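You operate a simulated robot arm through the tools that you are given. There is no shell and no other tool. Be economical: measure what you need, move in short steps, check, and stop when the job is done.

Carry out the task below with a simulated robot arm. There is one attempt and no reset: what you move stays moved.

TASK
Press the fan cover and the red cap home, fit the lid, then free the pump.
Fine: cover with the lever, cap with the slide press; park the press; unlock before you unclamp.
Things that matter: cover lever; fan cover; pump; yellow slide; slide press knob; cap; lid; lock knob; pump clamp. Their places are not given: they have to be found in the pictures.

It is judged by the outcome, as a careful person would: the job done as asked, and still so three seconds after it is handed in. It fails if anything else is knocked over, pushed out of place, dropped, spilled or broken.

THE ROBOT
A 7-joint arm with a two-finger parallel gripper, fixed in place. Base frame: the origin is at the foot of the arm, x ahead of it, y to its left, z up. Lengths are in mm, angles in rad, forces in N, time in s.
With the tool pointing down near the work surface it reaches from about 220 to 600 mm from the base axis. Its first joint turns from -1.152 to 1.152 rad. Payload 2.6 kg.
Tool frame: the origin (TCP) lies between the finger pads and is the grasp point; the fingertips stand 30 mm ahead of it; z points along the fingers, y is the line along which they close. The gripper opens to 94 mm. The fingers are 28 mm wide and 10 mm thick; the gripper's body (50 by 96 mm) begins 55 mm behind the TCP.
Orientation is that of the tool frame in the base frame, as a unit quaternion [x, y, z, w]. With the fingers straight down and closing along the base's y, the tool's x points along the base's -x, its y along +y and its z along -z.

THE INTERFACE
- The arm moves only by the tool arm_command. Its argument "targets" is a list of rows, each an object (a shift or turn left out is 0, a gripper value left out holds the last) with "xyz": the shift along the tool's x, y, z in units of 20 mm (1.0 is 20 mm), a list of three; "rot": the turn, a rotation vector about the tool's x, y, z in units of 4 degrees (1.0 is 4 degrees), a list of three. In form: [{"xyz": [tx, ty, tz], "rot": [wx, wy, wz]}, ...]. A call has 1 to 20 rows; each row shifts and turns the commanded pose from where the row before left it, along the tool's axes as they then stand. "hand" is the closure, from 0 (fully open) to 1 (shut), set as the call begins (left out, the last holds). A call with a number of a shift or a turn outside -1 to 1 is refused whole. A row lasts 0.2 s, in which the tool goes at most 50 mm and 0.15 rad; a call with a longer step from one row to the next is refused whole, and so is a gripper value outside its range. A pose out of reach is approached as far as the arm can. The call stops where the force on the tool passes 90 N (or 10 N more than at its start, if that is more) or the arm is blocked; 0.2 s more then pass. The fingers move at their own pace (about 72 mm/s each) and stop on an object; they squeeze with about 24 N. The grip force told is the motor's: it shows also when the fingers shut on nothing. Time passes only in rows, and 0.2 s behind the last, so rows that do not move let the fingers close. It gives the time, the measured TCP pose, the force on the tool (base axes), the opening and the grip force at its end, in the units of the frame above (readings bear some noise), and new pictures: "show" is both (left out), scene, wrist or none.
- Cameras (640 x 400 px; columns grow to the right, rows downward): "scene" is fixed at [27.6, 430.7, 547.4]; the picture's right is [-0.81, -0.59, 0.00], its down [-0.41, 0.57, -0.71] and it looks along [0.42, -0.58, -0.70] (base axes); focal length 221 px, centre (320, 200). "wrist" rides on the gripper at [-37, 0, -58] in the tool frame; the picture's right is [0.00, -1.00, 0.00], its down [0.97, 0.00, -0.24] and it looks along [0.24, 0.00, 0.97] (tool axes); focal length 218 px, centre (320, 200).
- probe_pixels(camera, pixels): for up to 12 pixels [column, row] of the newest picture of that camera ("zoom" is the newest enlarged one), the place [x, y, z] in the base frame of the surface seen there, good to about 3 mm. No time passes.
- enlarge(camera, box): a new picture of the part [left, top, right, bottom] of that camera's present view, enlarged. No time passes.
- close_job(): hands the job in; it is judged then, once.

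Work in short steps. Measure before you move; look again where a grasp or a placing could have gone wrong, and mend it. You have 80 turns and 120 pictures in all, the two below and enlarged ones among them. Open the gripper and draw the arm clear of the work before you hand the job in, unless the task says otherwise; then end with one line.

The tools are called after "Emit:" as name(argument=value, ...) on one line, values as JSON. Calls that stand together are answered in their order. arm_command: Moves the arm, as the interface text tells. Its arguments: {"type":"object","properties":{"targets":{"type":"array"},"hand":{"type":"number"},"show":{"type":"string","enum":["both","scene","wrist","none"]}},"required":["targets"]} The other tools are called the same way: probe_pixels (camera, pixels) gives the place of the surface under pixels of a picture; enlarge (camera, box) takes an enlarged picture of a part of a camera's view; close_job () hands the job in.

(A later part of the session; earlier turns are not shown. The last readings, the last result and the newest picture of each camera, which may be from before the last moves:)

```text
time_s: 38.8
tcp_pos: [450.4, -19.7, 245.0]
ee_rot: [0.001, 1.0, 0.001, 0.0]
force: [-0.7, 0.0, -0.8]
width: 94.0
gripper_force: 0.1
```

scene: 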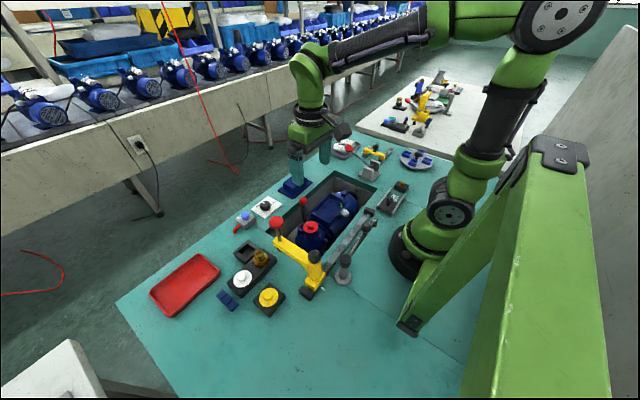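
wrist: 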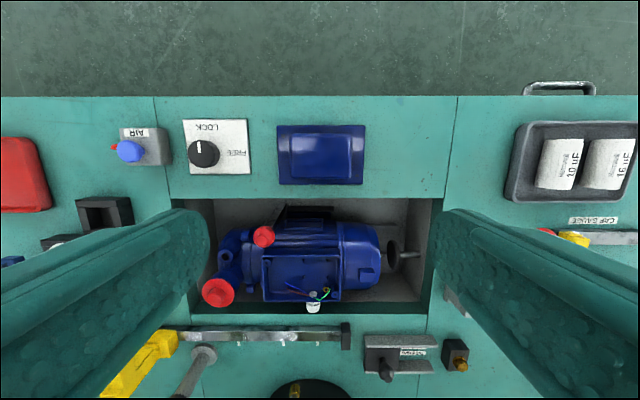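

Emit:
enlarge(camera="wrist", box=[240, 110, 400, 210])

Emit:
probe_pixels(camera="wrist", pixels=[[278, 127], [363, 127], [281, 182], [361, 182], [292, 138], [350, 138], [294, 176], [349, 176], [321, 157], [205, 153], [201, 148], [243, 153]])

Emit:
enlarge(camera="wrist", box=[200, 200, 440, 330])

```text
4.00 times, centred on (320, 160) of wrist
```

zoom: 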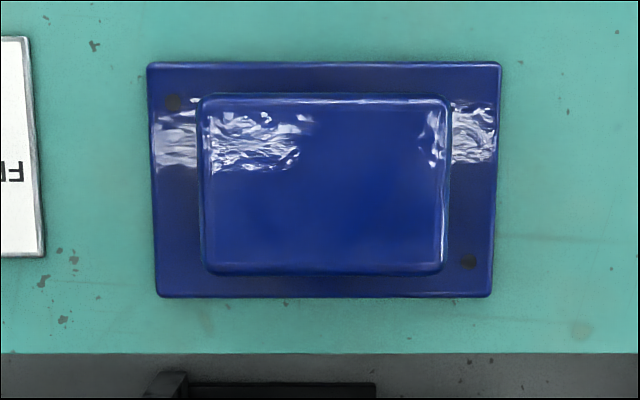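

```text
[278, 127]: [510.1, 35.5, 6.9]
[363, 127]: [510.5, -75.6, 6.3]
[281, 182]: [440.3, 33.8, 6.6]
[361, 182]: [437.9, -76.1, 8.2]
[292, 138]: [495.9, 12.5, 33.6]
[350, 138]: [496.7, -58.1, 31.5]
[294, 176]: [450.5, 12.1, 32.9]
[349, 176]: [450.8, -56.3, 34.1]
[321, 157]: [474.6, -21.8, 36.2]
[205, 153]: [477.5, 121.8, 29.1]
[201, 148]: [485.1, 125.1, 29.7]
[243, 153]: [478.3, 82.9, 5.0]
```

```text
2.67 times, centred on (320, 265) of wrist
```

zoom: 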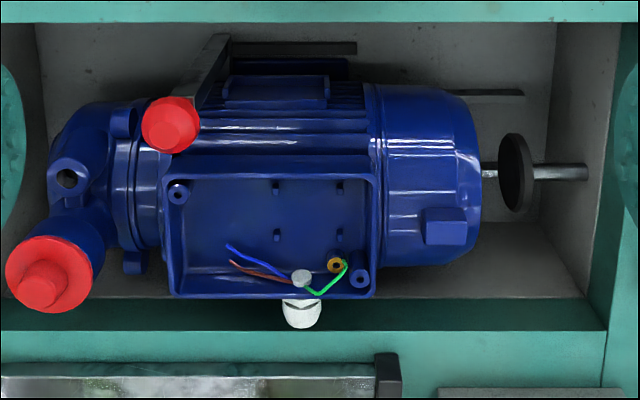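

Emit:
probe_pixels(camera="zoom", pixels=[[178, 193], [360, 277], [166, 178], [371, 178], [172, 295], [371, 295], [270, 176], [270, 295], [167, 235], [372, 235], [345, 225]])

Emit:
probe_pixels(camera="wrist", pixels=[[284, 136], [357, 175]])

```text
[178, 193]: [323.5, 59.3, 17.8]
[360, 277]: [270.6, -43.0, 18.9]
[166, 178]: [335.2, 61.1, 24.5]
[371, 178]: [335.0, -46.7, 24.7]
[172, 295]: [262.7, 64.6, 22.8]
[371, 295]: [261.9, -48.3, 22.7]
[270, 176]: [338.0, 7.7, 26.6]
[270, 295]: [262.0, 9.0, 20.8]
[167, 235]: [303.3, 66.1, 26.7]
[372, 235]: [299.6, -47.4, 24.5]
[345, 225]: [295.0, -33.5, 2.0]
```

```text
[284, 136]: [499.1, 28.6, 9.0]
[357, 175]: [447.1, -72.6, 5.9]
```

Lid block ≈71 mm in y centred at (474,-22), top z 36; box centre ≈(298,8), rim z≈24; screw holes match in orientation. Descend over the lid.

Emit:
arm_command(targets=[{"xyz": [-0.6, -0.05, 1]}, {"xyz": [-0.58, -0.06, 1]}, {"xyz": [0, 0, 1]}, {"xyz": [0, 0, 1]}, {"xyz": [0, 0, 1]}, {"xyz": [0, 0, 1]}, {"xyz": [0, 0, 1]}, {"xyz": [0, 0, 1]}, {"xyz": [0, 0, 0.7]}, {}], show="wrist")

```text
time_s: 41.0
tcp_pos: [475.4, -21.4, 70.7]
ee_rot: [0.001, 1.0, 0.002, 0.0]
force: [0.3, -0.2, 0.0]
width: 93.8
gripper_force: 0.0
```

wrist: 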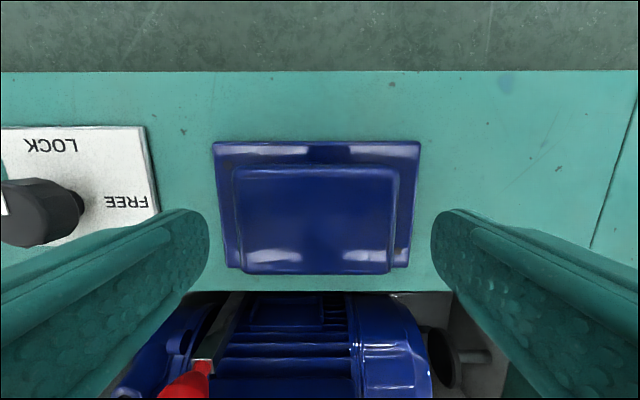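

Emit:
arm_command(targets=[{"xyz": [0, 0, 0.5]}, {"xyz": [0, 0, 0.5]}, {"xyz": [0, 0, 0.25]}, {}], show="none")

Emit:
arm_command(targets=[{}, {}, {}], hand=1, show="wrist")

```text
time_s: 42.0
tcp_pos: [475.1, -21.1, 44.8]
ee_rot: [0.001, 1.0, 0.001, 0.0]
force: [-0.3, -0.4, 0.0]
width: 93.9
gripper_force: 0.1
```

```text
time_s: 42.8
tcp_pos: [475.3, -21.4, 44.5]
ee_rot: [0.002, 1.0, 0.001, 0.0]
force: [-0.5, 0.1, -0.3]
width: 77.2
gripper_force: 24.1
```

wrist: 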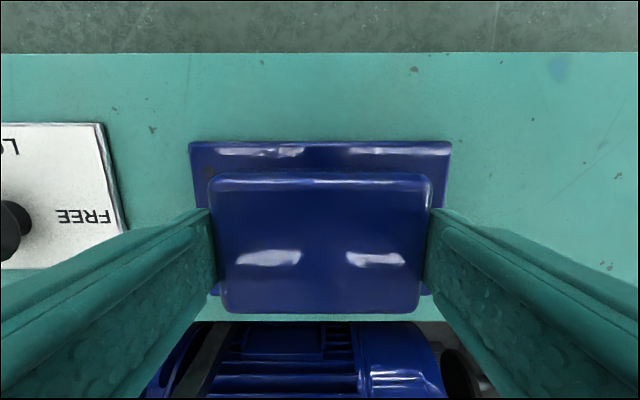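

Lid gripped (77 mm). Lift to z≈140, carry over the clamp to above the box.

Emit:
arm_command(targets=[{"xyz": [0, 0, -0.5]}, {"xyz": [0, 0, -1]}, {"xyz": [0, 0, -1]}, {"xyz": [0, 0, -1]}, {"xyz": [0, 0, -1]}, {"xyz": [0, 0, -0.5]}, {"xyz": [0.8, 0.135, 0]}, {"xyz": [0.8, 0.135, 0]}, {"xyz": [0.8, 0.135, 0]}, {"xyz": [0.8, 0.135, 0]}, {"xyz": [0.8, 0.135, 0]}, {"xyz": [0.8, 0.135, 0]}, {"xyz": [0.8, 0.135, 0]}, {"xyz": [0.8, 0.135, 0]}, {"xyz": [0.8, 0.135, 0]}, {"xyz": [0.8, 0.135, 0]}, {"xyz": [0.8, 0.14, 0]}, {}])

Emit:
enlarge(camera="scene", box=[270, 150, 390, 250])

```text
time_s: 46.6
tcp_pos: [298.0, 8.7, 144.8]
ee_rot: [0.001, 1.0, 0.0, 0.0]
force: [-0.2, -0.7, -1.0]
width: 77.1
gripper_force: 24.1
```

scene: 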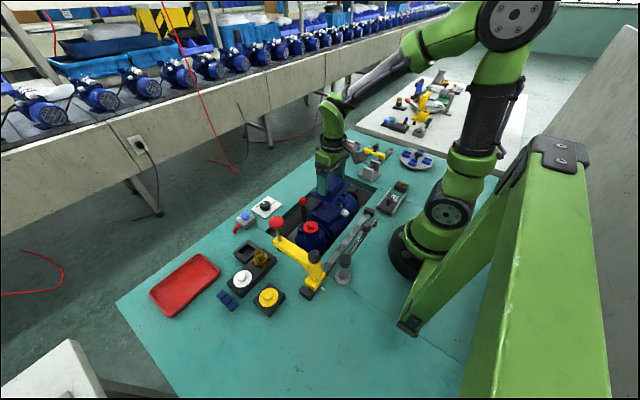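
wrist: 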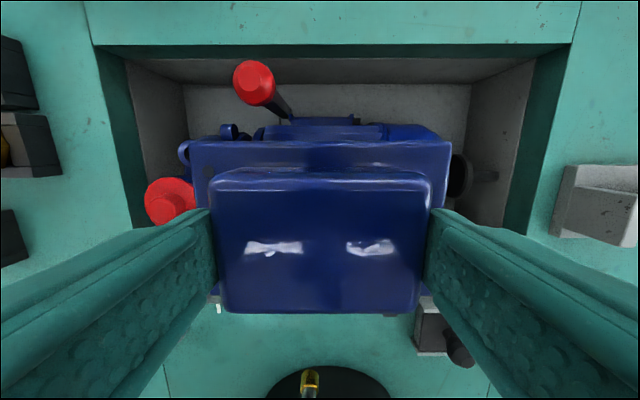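

```text
4.00 times, centred on (330, 200) of scene
```

zoom: 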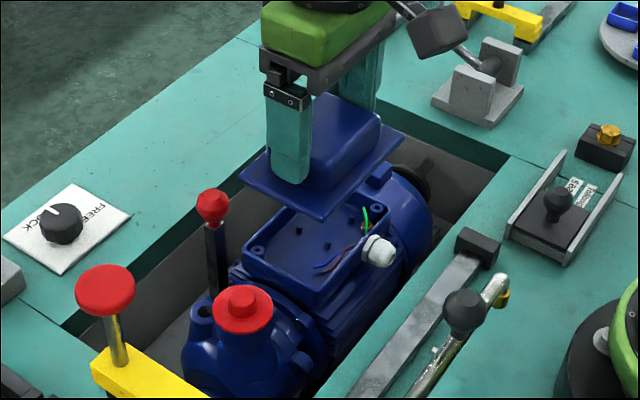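

Aligned above. Lower to just above the rim and check.

Emit:
arm_command(targets=[{"xyz": [-0.04, 0, 0.8]}, {"xyz": [0, 0, 0.8]}, {"xyz": [0, 0, 0.8]}, {"xyz": [0, 0, 0.5]}, {"xyz": [0, 0, 0.4]}, {}])

Emit:
enlarge(camera="scene", box=[290, 170, 370, 240])

Emit:
enlarge(camera="wrist", box=[160, 80, 480, 330])

```text
time_s: 48.0
tcp_pos: [298.7, 8.0, 78.3]
ee_rot: [0.001, 1.0, 0.001, 0.0]
force: [0.2, -0.8, -0.4]
width: 77.4
gripper_force: 24.3
```

scene: 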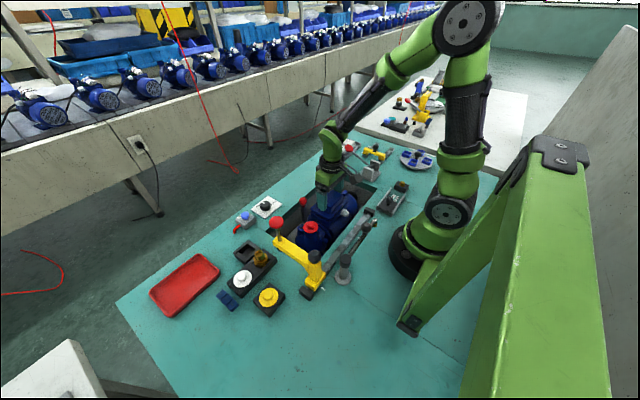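
wrist: 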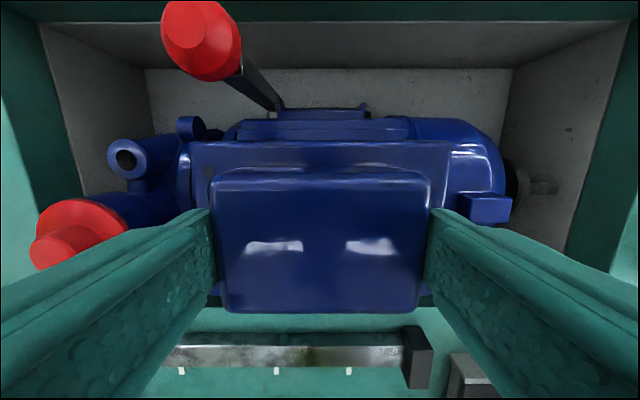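

```text
5.71 times, centred on (330, 205) of scene
```

zoom: 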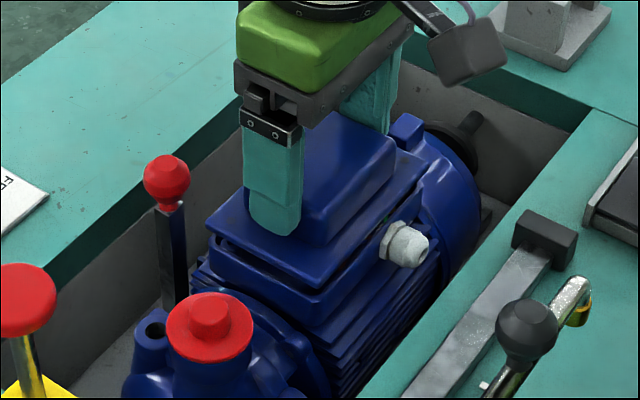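

```text
1.60 times, centred on (320, 205) of wrist
```

zoom: 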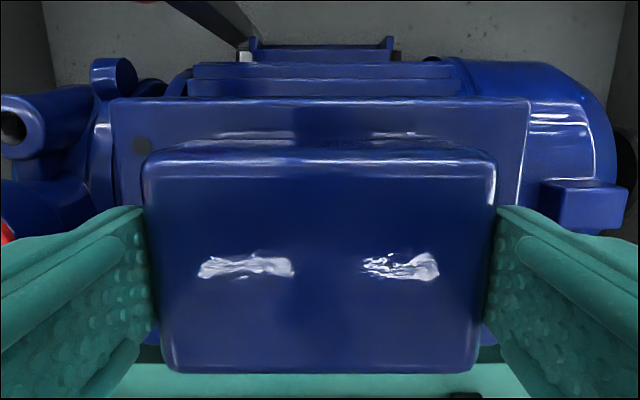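

Edges line up with the box. Lower until contact.

Emit:
arm_command(targets=[{"xyz": [0, 0, 0.2]}, {"xyz": [0, 0, 0.15]}, {"xyz": [0, 0, 0.1]}], show="none")

```text
time_s: 48.8
tcp_pos: [299.8, 8.4, 70.3]
ee_rot: [0.002, 1.0, 0.002, 0.001]
force: [-6.2, -2.3, 19.1]
width: 77.3
gripper_force: 24.0
```

Emit:
arm_command(targets=[{"xyz": [0, 0, 0.05]}, {}], show="none")

Emit:
enlarge(camera="scene", box=[290, 170, 370, 240])

```text
time_s: 49.4
tcp_pos: [300.6, 7.7, 69.3]
ee_rot: [0.001, 1.0, 0.002, 0.0]
force: [-4.2, -1.0, 20.1]
width: 77.3
gripper_force: 24.1
```

```text
5.71 times, centred on (330, 205) of scene
```

zoom: 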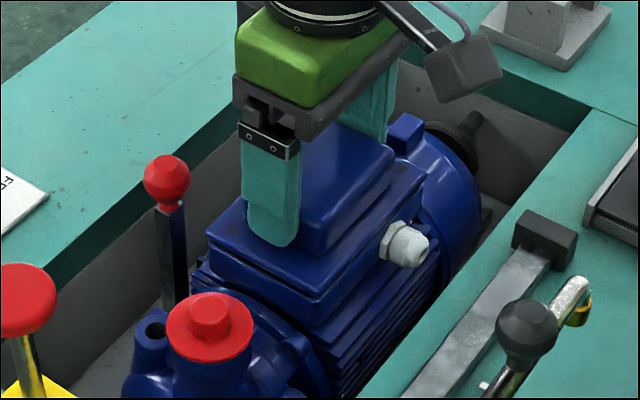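

Lid seats flush on the box. Release and rise to check.

Emit:
arm_command(targets=[{}, {}, {"xyz": [0, 0, -0.5]}, {"xyz": [0, 0, -1]}, {"xyz": [0, 0, -1]}, {"xyz": [0, 0, -1]}, {"xyz": [0, 0, -1]}, {"xyz": [0, 0, -1]}, {"xyz": [0, 0, -1]}, {"xyz": [0, 0, -1]}], hand=0, show="wrist")

Emit:
enlarge(camera="wrist", box=[210, 80, 450, 250])

Emit:
enlarge(camera="scene", box=[290, 170, 370, 240])

```text
time_s: 51.6
tcp_pos: [299.1, 9.5, 219.3]
ee_rot: [0.001, 1.0, 0.001, -0.001]
force: [-0.4, 0.0, -0.5]
width: 93.7
gripper_force: 0.1
```

wrist: 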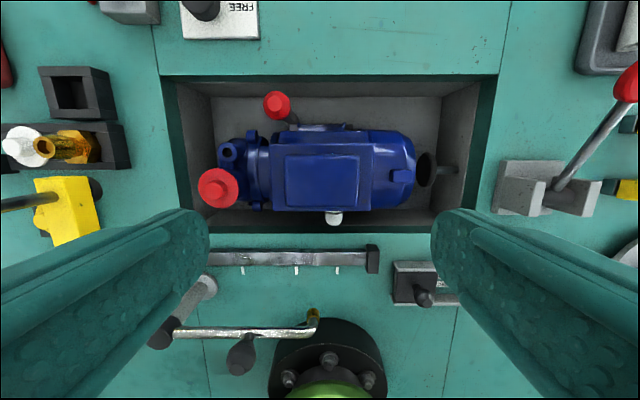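

```text
2.35 times, centred on (330, 165) of wrist
```

zoom: 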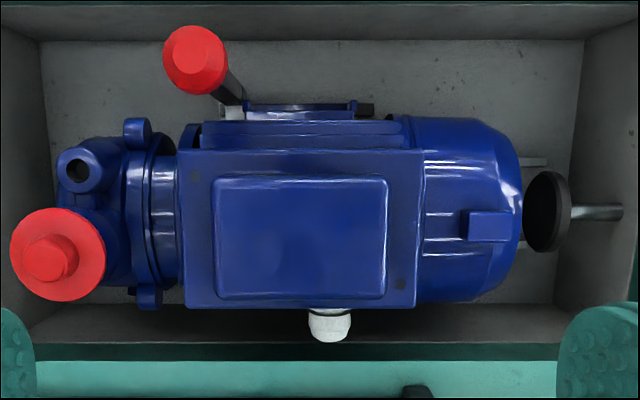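

```text
5.71 times, centred on (330, 205) of scene
```

zoom: 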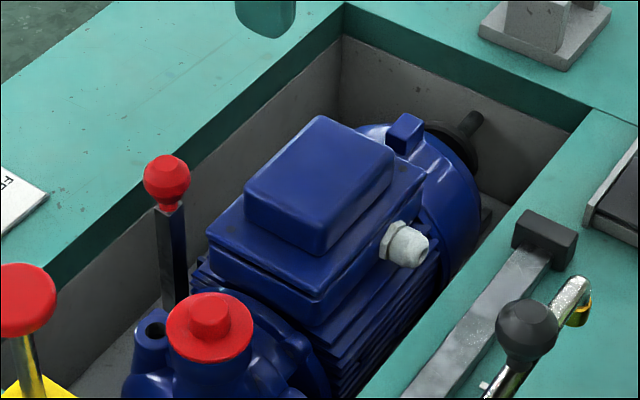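

Lid sits flat with holes matching. Now the LOCK/FREE knob: move above it to look.

Emit:
arm_command(targets=[{"xyz": [-1, 0.8, 0]}, {"xyz": [-1, 0.8, 0]}, {"xyz": [-1, 0.8, 0]}, {"xyz": [-1, 0.8, 0]}, {"xyz": [-1, 0.8, 0]}, {"xyz": [-1, 0.8, 0]}, {"xyz": [-1, 0.8, 0]}, {"xyz": [-0.5, 0, 0]}, {}], show="wrist")

Emit:
enlarge(camera="wrist", box=[240, 80, 480, 300])

```text
time_s: 53.6
tcp_pos: [448.8, 119.9, 220.1]
ee_rot: [0.001, 1.0, 0.001, 0.0]
force: [-0.9, 0.2, -0.1]
width: 94.0
gripper_force: 0.1
```

wrist: 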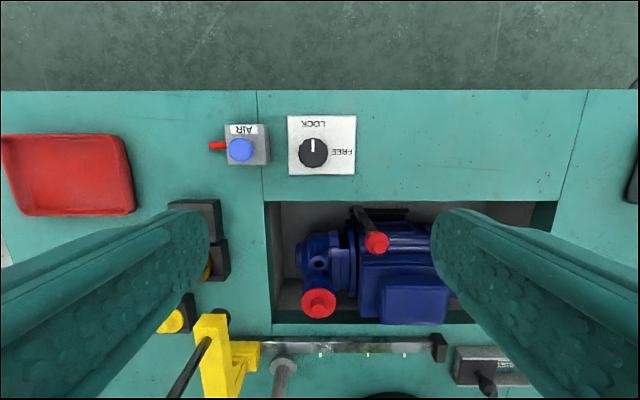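

```text
1.82 times, centred on (360, 190) of wrist
```

zoom: 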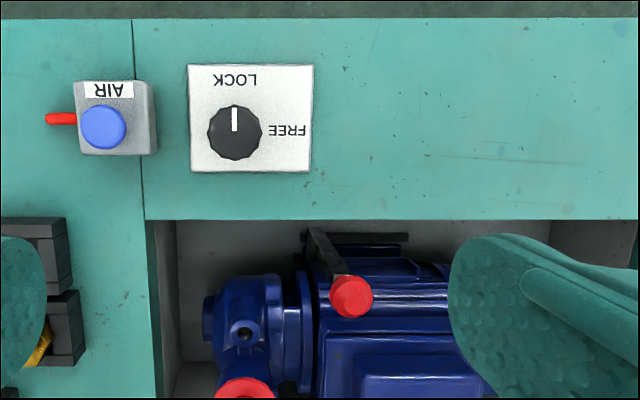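

Emit:
probe_pixels(camera="wrist", pixels=[[313, 153], [302, 153], [325, 153], [313, 142], [313, 165], [345, 153], [265, 140], [345, 170]])

Emit:
enlarge(camera="scene", box=[225, 180, 325, 240])

```text
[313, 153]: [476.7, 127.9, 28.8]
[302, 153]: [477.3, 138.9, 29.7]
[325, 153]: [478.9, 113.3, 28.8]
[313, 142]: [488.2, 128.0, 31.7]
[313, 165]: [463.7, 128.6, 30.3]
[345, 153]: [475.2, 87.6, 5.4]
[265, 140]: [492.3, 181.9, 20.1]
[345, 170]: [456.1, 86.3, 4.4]
```

```text
6.40 times, centred on (275, 210) of scene
```

zoom: 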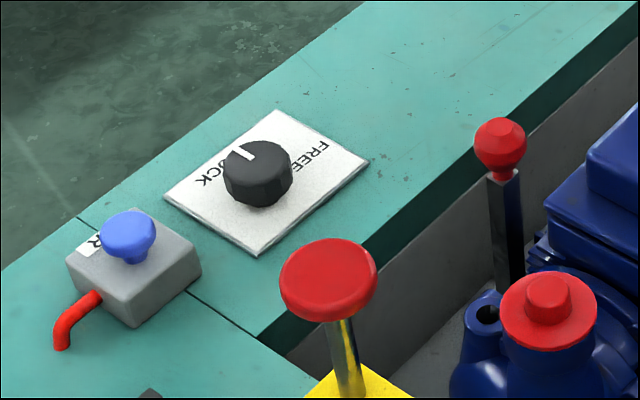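

Knob centre ≈(476.5,127), radius ~14, top z 29. Move over it, half-open, pre-turned −44° so that +90° stays in wrist range; stop above.

Emit:
arm_command(targets=[{"xyz": [-0.7, 0.18, 0]}, {"xyz": [-0.69, 0.18, 0]}, {"rot": [0, 0, -1]}, {"rot": [0, 0, -1]}, {"rot": [0, 0, -1]}, {"rot": [0, 0, -1]}, {"rot": [0, 0, -1], "xyz": [0, 0, 1]}, {"rot": [0, 0, -1], "xyz": [0, 0, 1]}, {"rot": [0, 0, -1], "xyz": [0, 0, 1]}, {"rot": [0, 0, -1], "xyz": [0, 0, 1]}, {"rot": [0, 0, -1], "xyz": [0, 0, 1]}, {"rot": [0, 0, -1], "xyz": [0, 0, 1]}, {"rot": [0, 0, -1]}, {}], hand=0.47, show="both")

```text
time_s: 56.6
tcp_pos: [478.5, 129.0, 98.6]
ee_rot: [-0.374, 0.927, 0.002, 0.001]
force: [-0.6, 0.7, 0.9]
width: 49.6
gripper_force: 0.1
```

scene: 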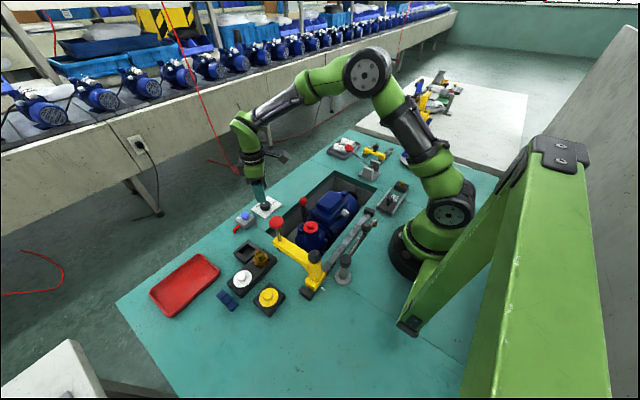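
wrist: 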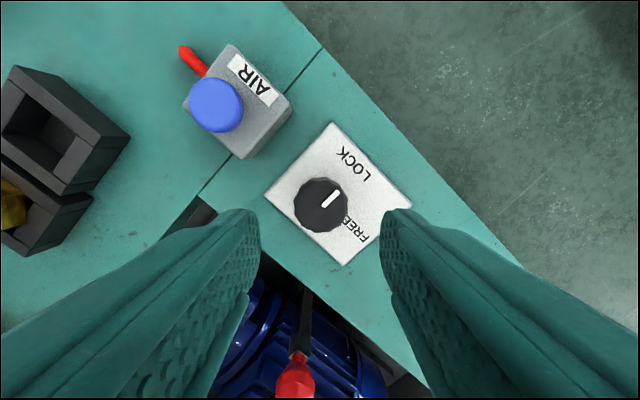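

Knob centred under the TCP (px 320,205). Descend and grip.

Emit:
arm_command(targets=[{"xyz": [-0.1, 0, 0.8]}, {"xyz": [0, 0, 0.8]}, {"xyz": [0, 0, 0.8]}, {"xyz": [0, 0, 0.5]}, {}], show="none")

Emit:
arm_command(targets=[{}, {}], hand=1, show="wrist")

```text
time_s: 57.8
tcp_pos: [478.5, 129.0, 41.1]
ee_rot: [-0.373, 0.928, 0.0, 0.0]
force: [0.2, -0.2, 0.7]
width: 50.0
gripper_force: 0.0
```

```text
time_s: 58.4
tcp_pos: [479.2, 128.5, 41.6]
ee_rot: [-0.374, 0.927, 0.001, 0.0]
force: [0.7, -0.5, -1.4]
width: 33.0
gripper_force: 45.1
```

wrist: 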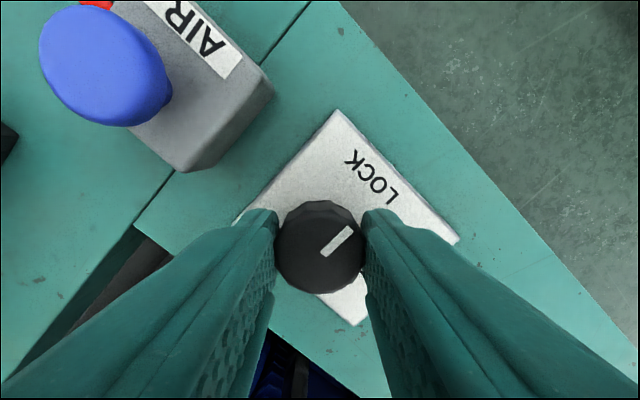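

Gripped. Turn +z (clockwise from above) step by step toward FREE.

Emit:
arm_command(targets=[{"rot": [0, 0, 1]}, {"rot": [0, 0, 1]}, {"rot": [0, 0, 1]}, {"rot": [0, 0, 1]}, {"rot": [0, 0, 1]}, {"rot": [0, 0, 1]}, {"rot": [0, 0, 1]}, {"rot": [0, 0, 1]}, {"rot": [0, 0, 1]}, {"rot": [0, 0, 1]}, {"rot": [0, 0, 1]}, {}], show="wrist")

```text
time_s: 61.0
tcp_pos: [478.7, 127.9, 40.5]
ee_rot: [0.002, 1.0, 0.0, 0.002]
force: [17.3, -11.2, -5.8]
width: 33.0
gripper_force: 45.1
```

wrist: 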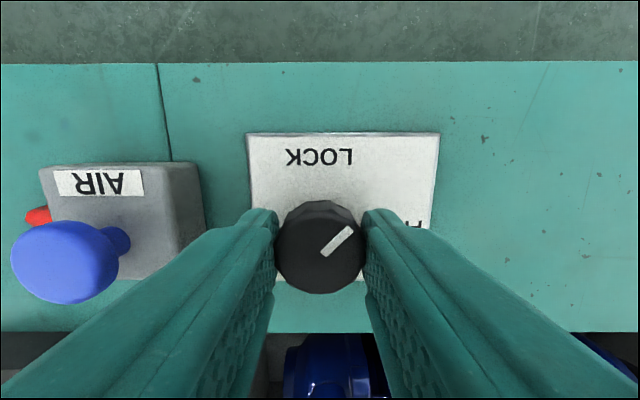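

The knob turns with the hand (pointer now ~45°). Turn the other ~46°.

Emit:
arm_command(targets=[{"rot": [0, 0, 1]}, {"rot": [0, 0, 1]}, {"rot": [0, 0, 1]}, {"rot": [0, 0, 1]}, {"rot": [0, 0, 1]}, {"rot": [0, 0, 1]}, {"rot": [0, 0, 1]}, {"rot": [0, 0, 1]}, {"rot": [0, 0, 1]}, {"rot": [0, 0, 1]}, {"rot": [0, 0, 1]}, {"rot": [0, 0, 0.5]}, {}], show="wrist")

```text
time_s: 63.8
tcp_pos: [479.1, 126.5, 41.7]
ee_rot: [0.393, 0.919, -0.001, -0.001]
force: [-21.7, -20.7, 31.0]
width: 33.2
gripper_force: 45.3
```

wrist: 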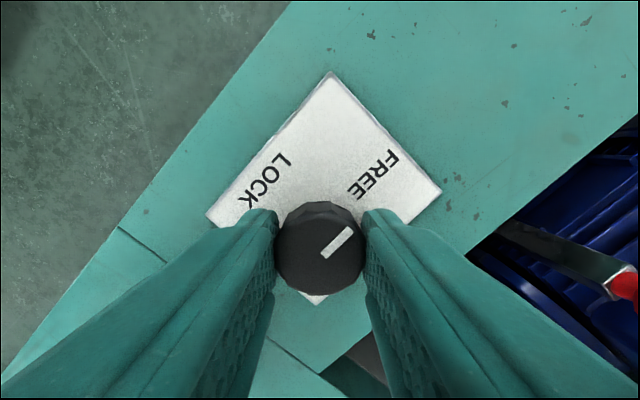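

Pointer points to FREE. Release, lift, un-rotate and look at the knob and clamp.

Emit:
arm_command(targets=[{}, {}, {"xyz": [0, 0, -1]}, {"xyz": [0, 0, -1]}, {"xyz": [0, 0, -1]}, {"xyz": [0, 0, -1]}, {"xyz": [0, 0, -1]}, {"xyz": [0, 0, -1], "rot": [0, 0, -1]}, {"xyz": [0, 0, -1], "rot": [0, 0, -1]}, {"rot": [0, 0, -1]}, {"rot": [0, 0, -1]}, {"rot": [0, 0, -1]}, {"rot": [0, 0, -1]}, {"rot": [0, 0, -1]}, {"rot": [0, 0, -1]}, {"rot": [0, 0, -1]}, {"rot": [0, 0, -1]}, {"rot": [0, 0, -1]}, {"rot": [0, 0, -0.5]}, {}], hand=0.47, show="wrist")

Emit:
enlarge(camera="wrist", box=[260, 100, 460, 320])

Emit:
enlarge(camera="scene", box=[250, 170, 350, 250])

```text
time_s: 68.0
tcp_pos: [479.5, 127.9, 181.1]
ee_rot: [0.0, 1.0, 0.0, 0.0]
force: [0.0, -0.4, 0.8]
width: 49.9
gripper_force: 0.1
```

wrist: 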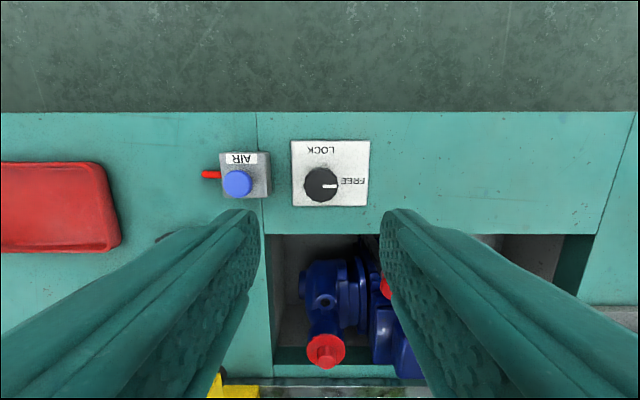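

```text
1.82 times, centred on (360, 210) of wrist
```

zoom: 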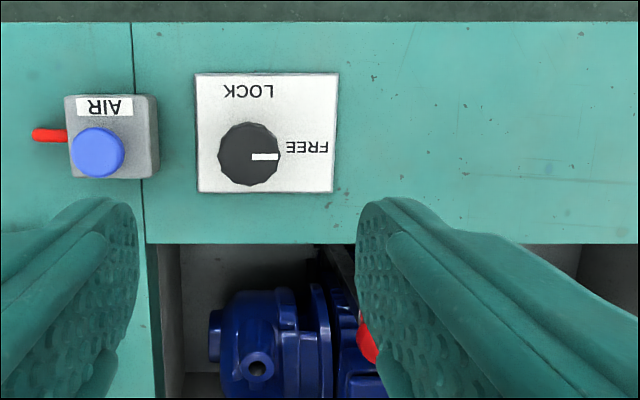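

```text
5.00 times, centred on (300, 210) of scene
```

zoom: 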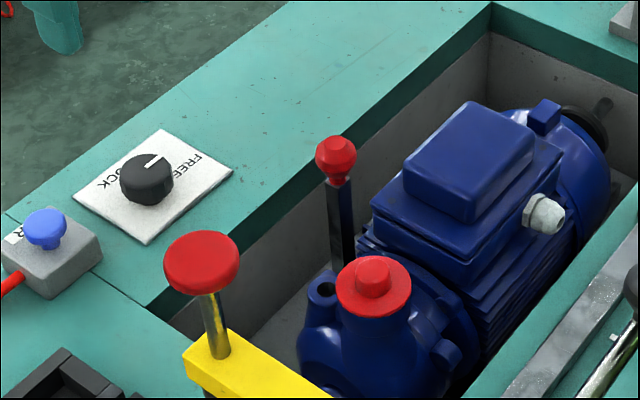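

Lock is at FREE. Now view the clamp handle from above.

Emit:
arm_command(targets=[{"xyz": [0.7, -0.7, -0.3]}, {"xyz": [0.7, -0.7, -0.3]}, {"xyz": [0.7, -0.7, -0.3]}, {"xyz": [0.7, -0.7, 0]}, {"xyz": [0.7, -0.5, 0]}, {"xyz": [0, 0, 0]}], hand=0, show="wrist")

Emit:
enlarge(camera="wrist", box=[220, 120, 430, 280])

```text
time_s: 69.4
tcp_pos: [411.7, 60.8, 202.2]
ee_rot: [0.001, 1.0, 0.002, 0.0]
force: [-0.6, 0.7, -0.4]
width: 94.1
gripper_force: 0.0
```

wrist: 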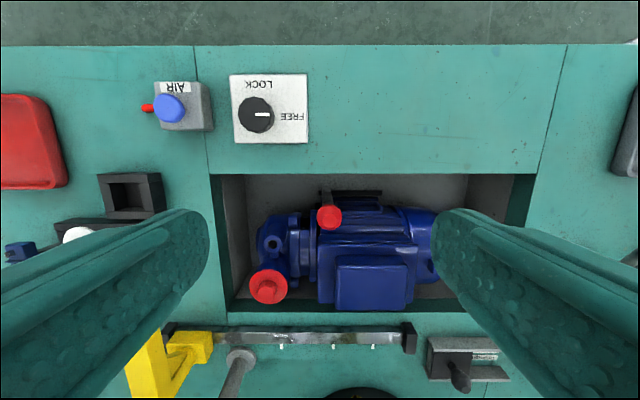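

```text
2.50 times, centred on (325, 200) of wrist
```

zoom: 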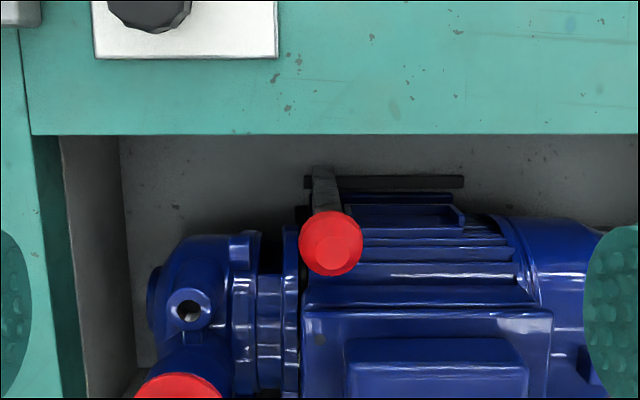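

Emit:
probe_pixels(camera="zoom", pixels=[[330, 240], [332, 215], [325, 200], [324, 175], [380, 183], [450, 183], [310, 183], [400, 197], [455, 215], [400, 160], [300, 215], [250, 160]])

Emit:
enlarge(camera="scene", box=[285, 180, 335, 220])

```text
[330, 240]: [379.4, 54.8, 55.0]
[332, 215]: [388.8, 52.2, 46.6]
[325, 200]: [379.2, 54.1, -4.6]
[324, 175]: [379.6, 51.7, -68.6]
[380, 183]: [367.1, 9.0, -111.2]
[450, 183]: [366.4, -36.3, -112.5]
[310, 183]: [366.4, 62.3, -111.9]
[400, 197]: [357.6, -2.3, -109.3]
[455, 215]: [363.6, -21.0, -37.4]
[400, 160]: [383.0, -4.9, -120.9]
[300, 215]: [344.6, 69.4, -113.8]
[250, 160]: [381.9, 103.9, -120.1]
```

```text
10.00 times, centred on (310, 200) of scene
```

zoom: 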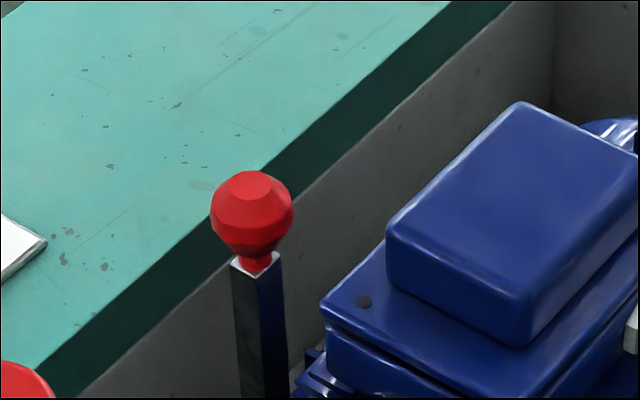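

Handle is a vertical bar at (380,53) from the pit floor to the red ball at z≈50. I need a closer view of its foot to see which way it swings.

Emit:
arm_command(targets=[{"xyz": [-0.5, 0.8, 0.8]}, {"xyz": [-0.5, 0.8, 0.8]}, {"xyz": [-0.5, 0.8, 0.8]}, {}], hand=1, show="wrist")

Emit:
enlarge(camera="wrist", box=[300, 160, 500, 300])

```text
time_s: 70.4
tcp_pos: [442.8, 111.5, 156.2]
ee_rot: [0.001, 1.0, 0.002, 0.0]
force: [0.2, -0.1, 0.0]
width: 0.1
gripper_force: 23.9
```

wrist: 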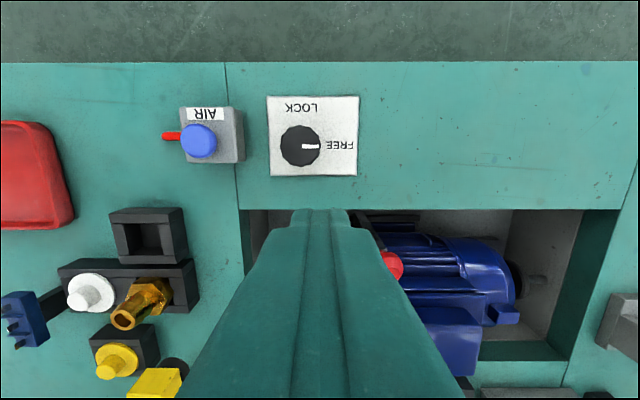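

```text
2.86 times, centred on (400, 230) of wrist
```

zoom: 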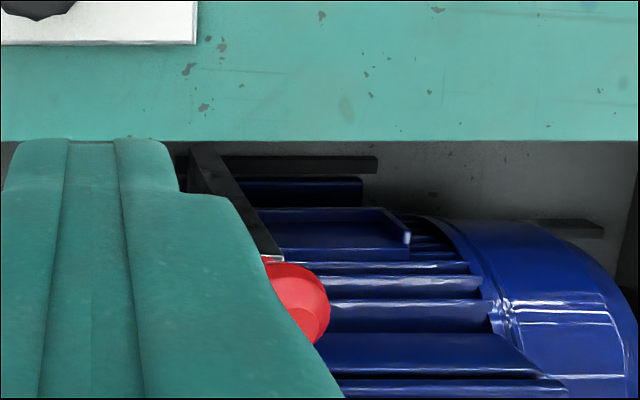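

Emit:
arm_command(targets=[{"xyz": [0.2, -1, 0]}, {"xyz": [0.2, -1, 0]}, {"xyz": [0.2, -1, 0]}, {"xyz": [0.2, -1, 0]}, {"xyz": [0.2, -1, 0]}, {"xyz": [0.2, -1, 0]}, {"xyz": [0.2, -1, 0]}, {"xyz": [0, -0.5, 0]}, {}], show="wrist")

Emit:
enlarge(camera="wrist", box=[110, 130, 350, 290])

```text
time_s: 72.4
tcp_pos: [412.5, -38.9, 152.3]
ee_rot: [0.001, 1.0, 0.001, 0.0]
force: [-0.9, 0.6, 0.0]
width: 0.2
gripper_force: 24.1
```

wrist: 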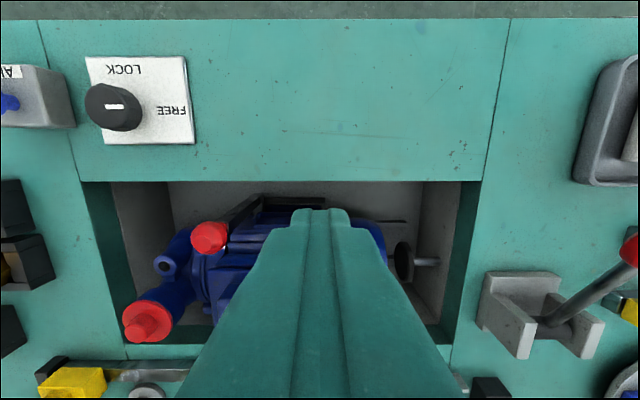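

```text
2.50 times, centred on (230, 210) of wrist
```

zoom: 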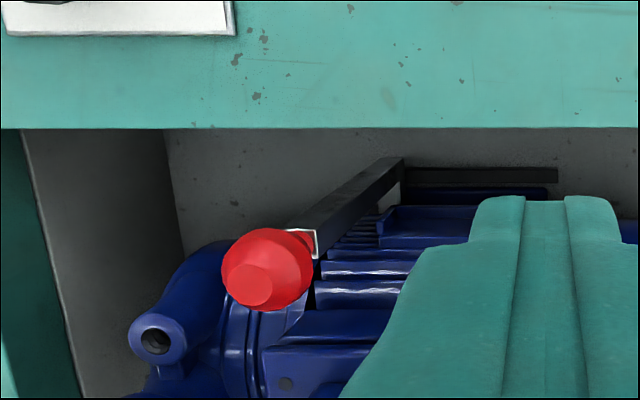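

I'll grip the ball and test gently which way it swings. Move above it, open.

Emit:
arm_command(targets=[{"xyz": [0.3, 0.9, 0]}, {"xyz": [0.3, 0.9, 0]}, {"xyz": [0.3, 0.9, 0]}, {"xyz": [0.3, 0.9, 0]}, {"xyz": [0.4, 0.97, 0]}, {"xyz": [0, 0, 0.9]}, {"xyz": [0, 0, 0.9]}, {}], hand=0.3, show="both")

```text
time_s: 74.2
tcp_pos: [378.4, 53.0, 113.7]
ee_rot: [0.001, 1.0, 0.002, -0.001]
force: [0.2, 1.0, 0.1]
width: 65.8
gripper_force: 0.0
```

scene: 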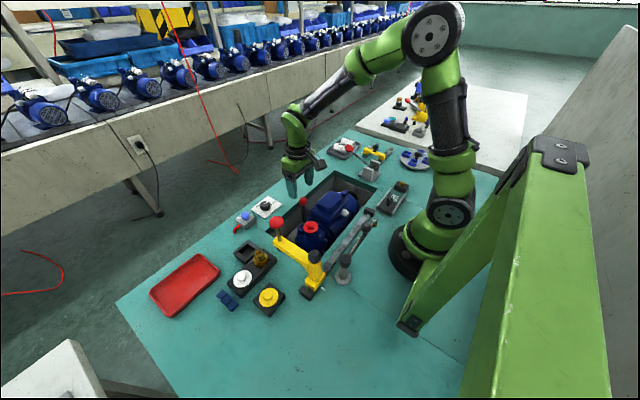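
wrist: 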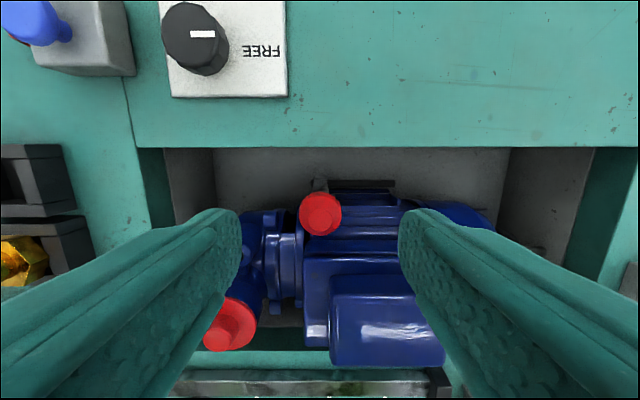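

Emit:
arm_command(targets=[{"xyz": [0, 0.05, 1]}, {"xyz": [0, 0, 1]}, {"xyz": [0, 0, 1]}, {}], show="none")

Emit:
arm_command(targets=[{}, {}, {}], hand=1, show="wrist")

Emit:
arm_command(targets=[{"xyz": [0, -0.15, 0]}, {"xyz": [0, -0.15, 0]}], show="none")

```text
time_s: 75.2
tcp_pos: [378.1, 53.2, 55.4]
ee_rot: [0.001, 1.0, 0.001, 0.0]
force: [-0.2, -0.6, -0.7]
width: 65.6
gripper_force: 0.1
```

```text
time_s: 76.0
tcp_pos: [378.2, 52.9, 55.4]
ee_rot: [0.0, 1.0, 0.001, -0.001]
force: [0.9, 2.1, -3.8]
width: 28.5
gripper_force: 45.4
```

wrist: 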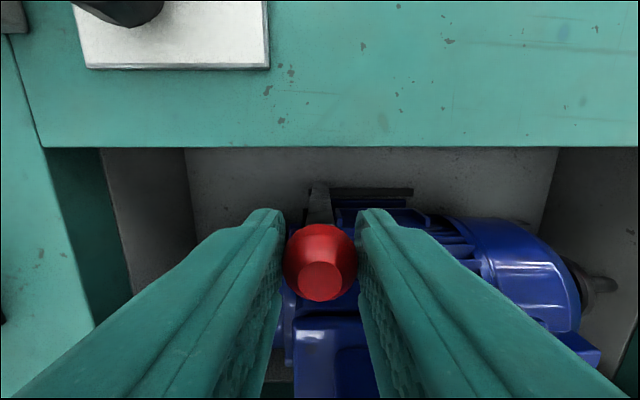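

```text
time_s: 76.6
tcp_pos: [380.2, 52.6, 55.9]
ee_rot: [-0.002, 1.0, 0.004, 0.0]
force: [-1.5, 32.5, -3.3]
width: 28.4
gripper_force: 44.5
```

-y is stiff (32 N, no movement). Try +y.

Emit:
arm_command(targets=[{"xyz": [0, 0.15, 0]}, {"xyz": [0, 0.15, 0]}, {"xyz": [0, 0.15, 0]}, {"xyz": [0, 0.15, 0]}], show="none")

```text
time_s: 77.6
tcp_pos: [381.3, 51.8, 55.9]
ee_rot: [0.005, 1.0, -0.004, 0.003]
force: [-3.3, -30.9, 14.5]
width: 27.8
gripper_force: 45.6
```

+y is stiff too. Undo and test +x.

Emit:
arm_command(targets=[{"xyz": [0, -0.3, 0]}, {"xyz": [-0.15, 0, 0]}, {"xyz": [-0.15, 0, 0]}], show="none")

```text
time_s: 78.4
tcp_pos: [386.3, 53.0, 55.3]
ee_rot: [0.002, 1.0, 0.001, 0.002]
force: [-0.9, -16.5, 17.2]
width: 28.1
gripper_force: 44.5
```

+x is free. Continue in +x along the arc.

Emit:
arm_command(targets=[{"xyz": [-0.25, 0, 0]}, {"xyz": [-0.25, 0, 0.02]}, {"xyz": [-0.25, 0, 0.03]}, {"xyz": [-0.25, 0, 0.05]}], show="both")

Emit:
enlarge(camera="wrist", box=[220, 120, 450, 300])

```text
time_s: 79.4
tcp_pos: [406.2, 52.9, 53.7]
ee_rot: [0.001, 1.0, 0.001, 0.004]
force: [1.8, -13.2, 34.0]
width: 28.0
gripper_force: 44.9
```

scene: 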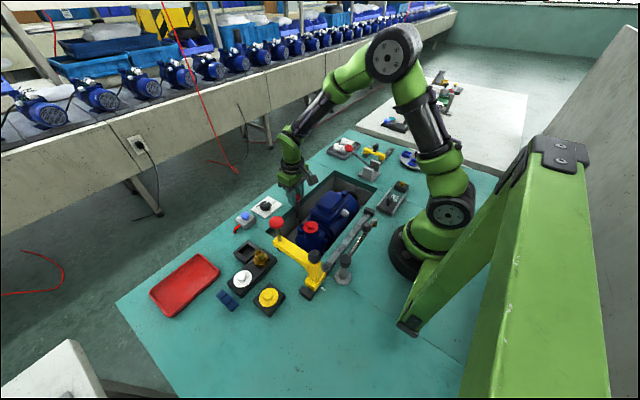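
wrist: 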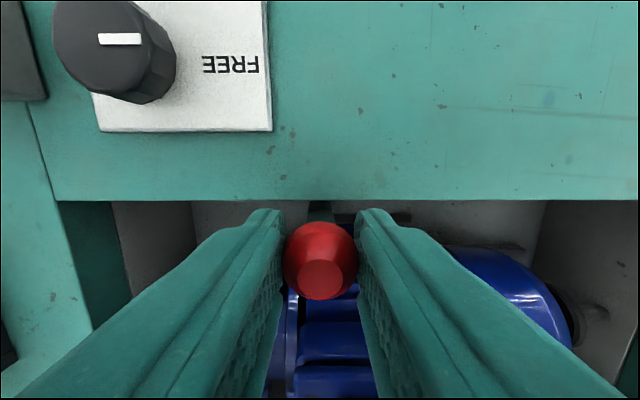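

```text
2.22 times, centred on (335, 210) of wrist
```

zoom: 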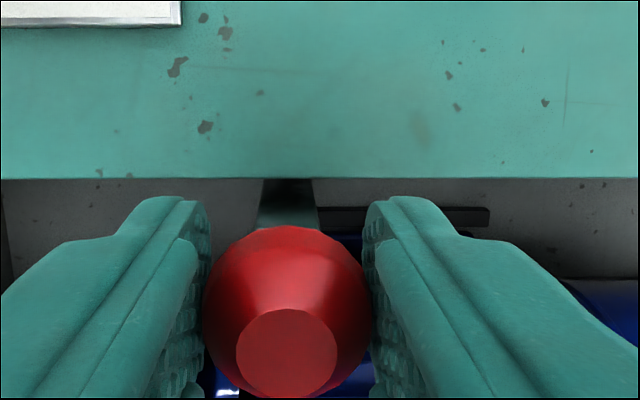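

Emit:
arm_command(targets=[{"xyz": [-0.2, 0, -0.1]}, {"xyz": [-0.2, 0, 0]}, {"xyz": [-0.2, 0, 0]}], show="wrist")

```text
time_s: 80.2
tcp_pos: [407.3, 53.0, 50.1]
ee_rot: [0.006, 1.0, 0.001, -0.015]
force: [-56.3, -20.6, 33.1]
width: 27.9
gripper_force: 44.8
```

wrist: 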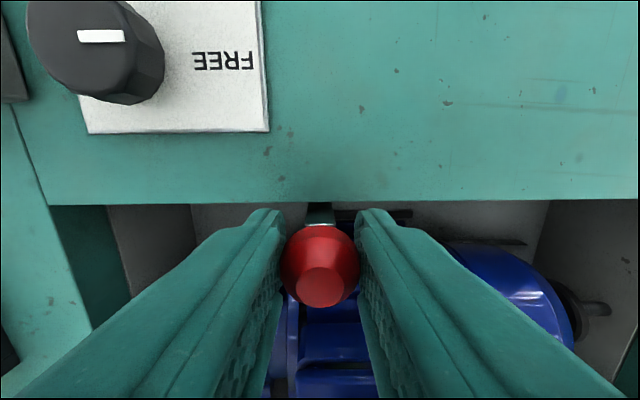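

End stop reached at x≈407 (56 N). Ease off, release, rise and look whether it stays.

Emit:
arm_command(targets=[{"xyz": [0.5, 0, 0]}], show="none")

Emit:
arm_command(targets=[{}, {}, {"xyz": [0, 0, -1]}, {"xyz": [0, 0, -1]}, {"xyz": [0, 0, -1]}, {"xyz": [0, 0, -1]}, {"xyz": [0, 0, -1]}, {"xyz": [0, 0, -1]}, {"xyz": [0, 0, -1]}], hand=0.3, show="both")

Emit:
enlarge(camera="scene", box=[265, 170, 365, 250])

Emit:
enlarge(camera="wrist", box=[200, 100, 440, 280])

```text
time_s: 80.6
tcp_pos: [406.2, 53.3, 51.3]
ee_rot: [0.001, 1.0, 0.0, 0.0]
force: [1.8, -15.6, -30.9]
width: 27.9
gripper_force: 45.2
```

```text
time_s: 82.6
tcp_pos: [405.8, 52.7, 195.3]
ee_rot: [0.001, 1.0, 0.001, 0.0]
force: [0.4, -0.2, 1.3]
width: 65.8
gripper_force: 0.2
```

scene: 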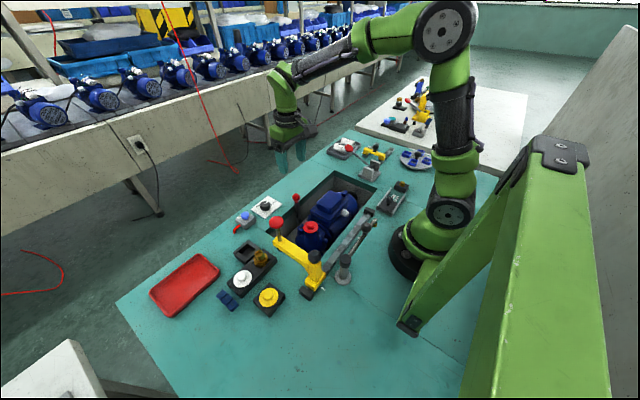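
wrist: 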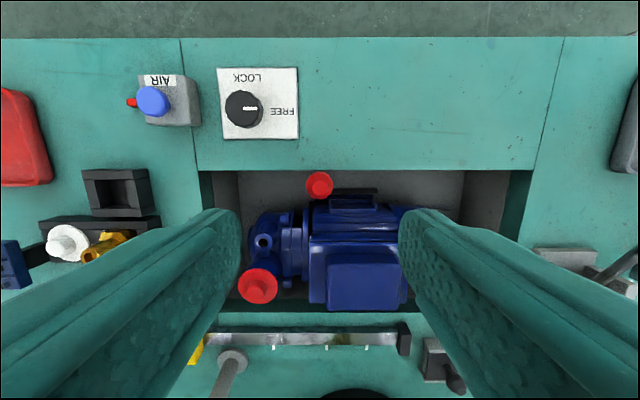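

```text
5.00 times, centred on (315, 210) of scene
```

zoom: 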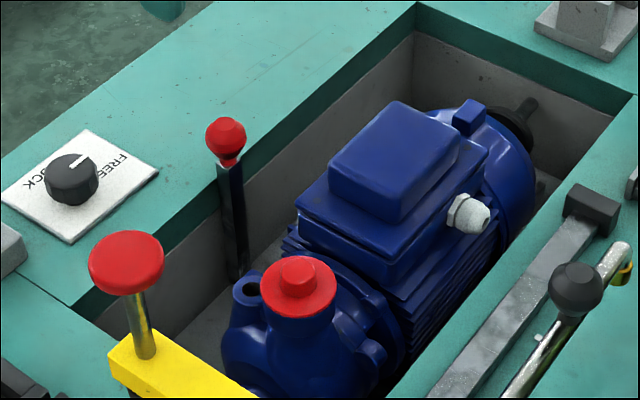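

```text
2.22 times, centred on (320, 190) of wrist
```

zoom: 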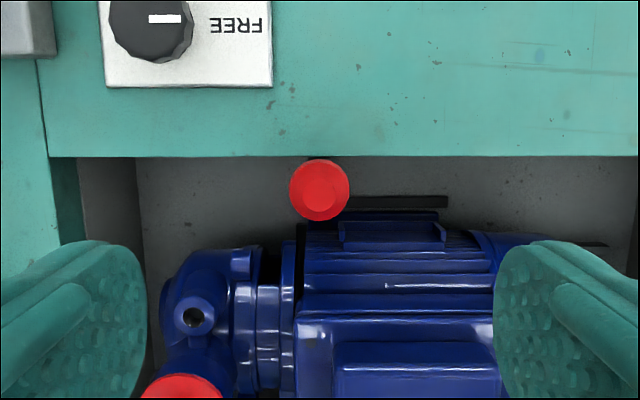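

Emit:
probe_pixels(camera="zoom", pixels=[[400, 202], [440, 200], [400, 214], [320, 190], [319, 161], [400, 185], [450, 215], [360, 203], [360, 215], [400, 232]])

Emit:
arm_command(targets=[{"xyz": [-0.6, -0.9, 0.5]}, {"xyz": [-0.6, -0.9, 0.5]}, {"xyz": [-0.6, -0.9, 0.5]}, {"xyz": [0, -0.9, 0.5]}, {}], hand=1, show="wrist")

Emit:
enlarge(camera="wrist", box=[130, 150, 350, 310])

```text
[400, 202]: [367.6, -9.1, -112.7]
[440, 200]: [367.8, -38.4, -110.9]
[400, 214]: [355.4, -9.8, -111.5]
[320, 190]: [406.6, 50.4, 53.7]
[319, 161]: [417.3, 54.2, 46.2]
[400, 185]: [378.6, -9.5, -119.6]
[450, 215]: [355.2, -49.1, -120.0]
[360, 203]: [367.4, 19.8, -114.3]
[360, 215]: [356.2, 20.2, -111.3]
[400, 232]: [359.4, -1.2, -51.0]
```

```text
time_s: 83.8
tcp_pos: [444.2, -18.5, 154.4]
ee_rot: [0.001, 1.0, 0.001, 0.0]
force: [0.3, -0.4, -0.7]
width: 0.0
gripper_force: 24.2
```

wrist: 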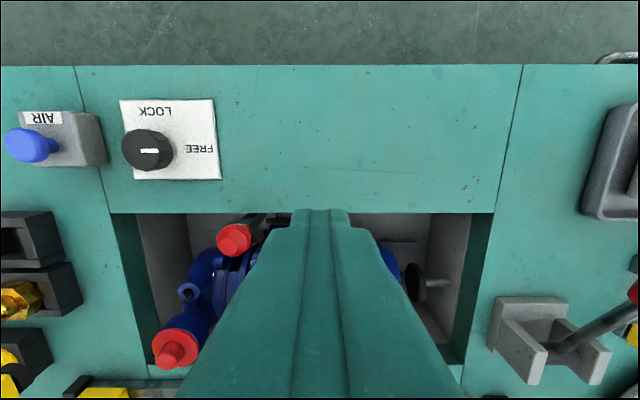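

```text
2.50 times, centred on (240, 230) of wrist
```

zoom: 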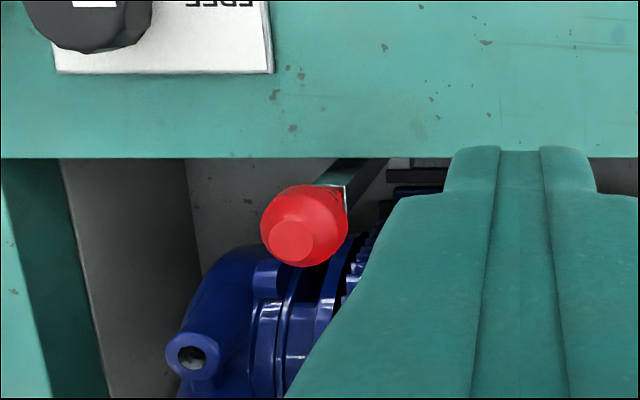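

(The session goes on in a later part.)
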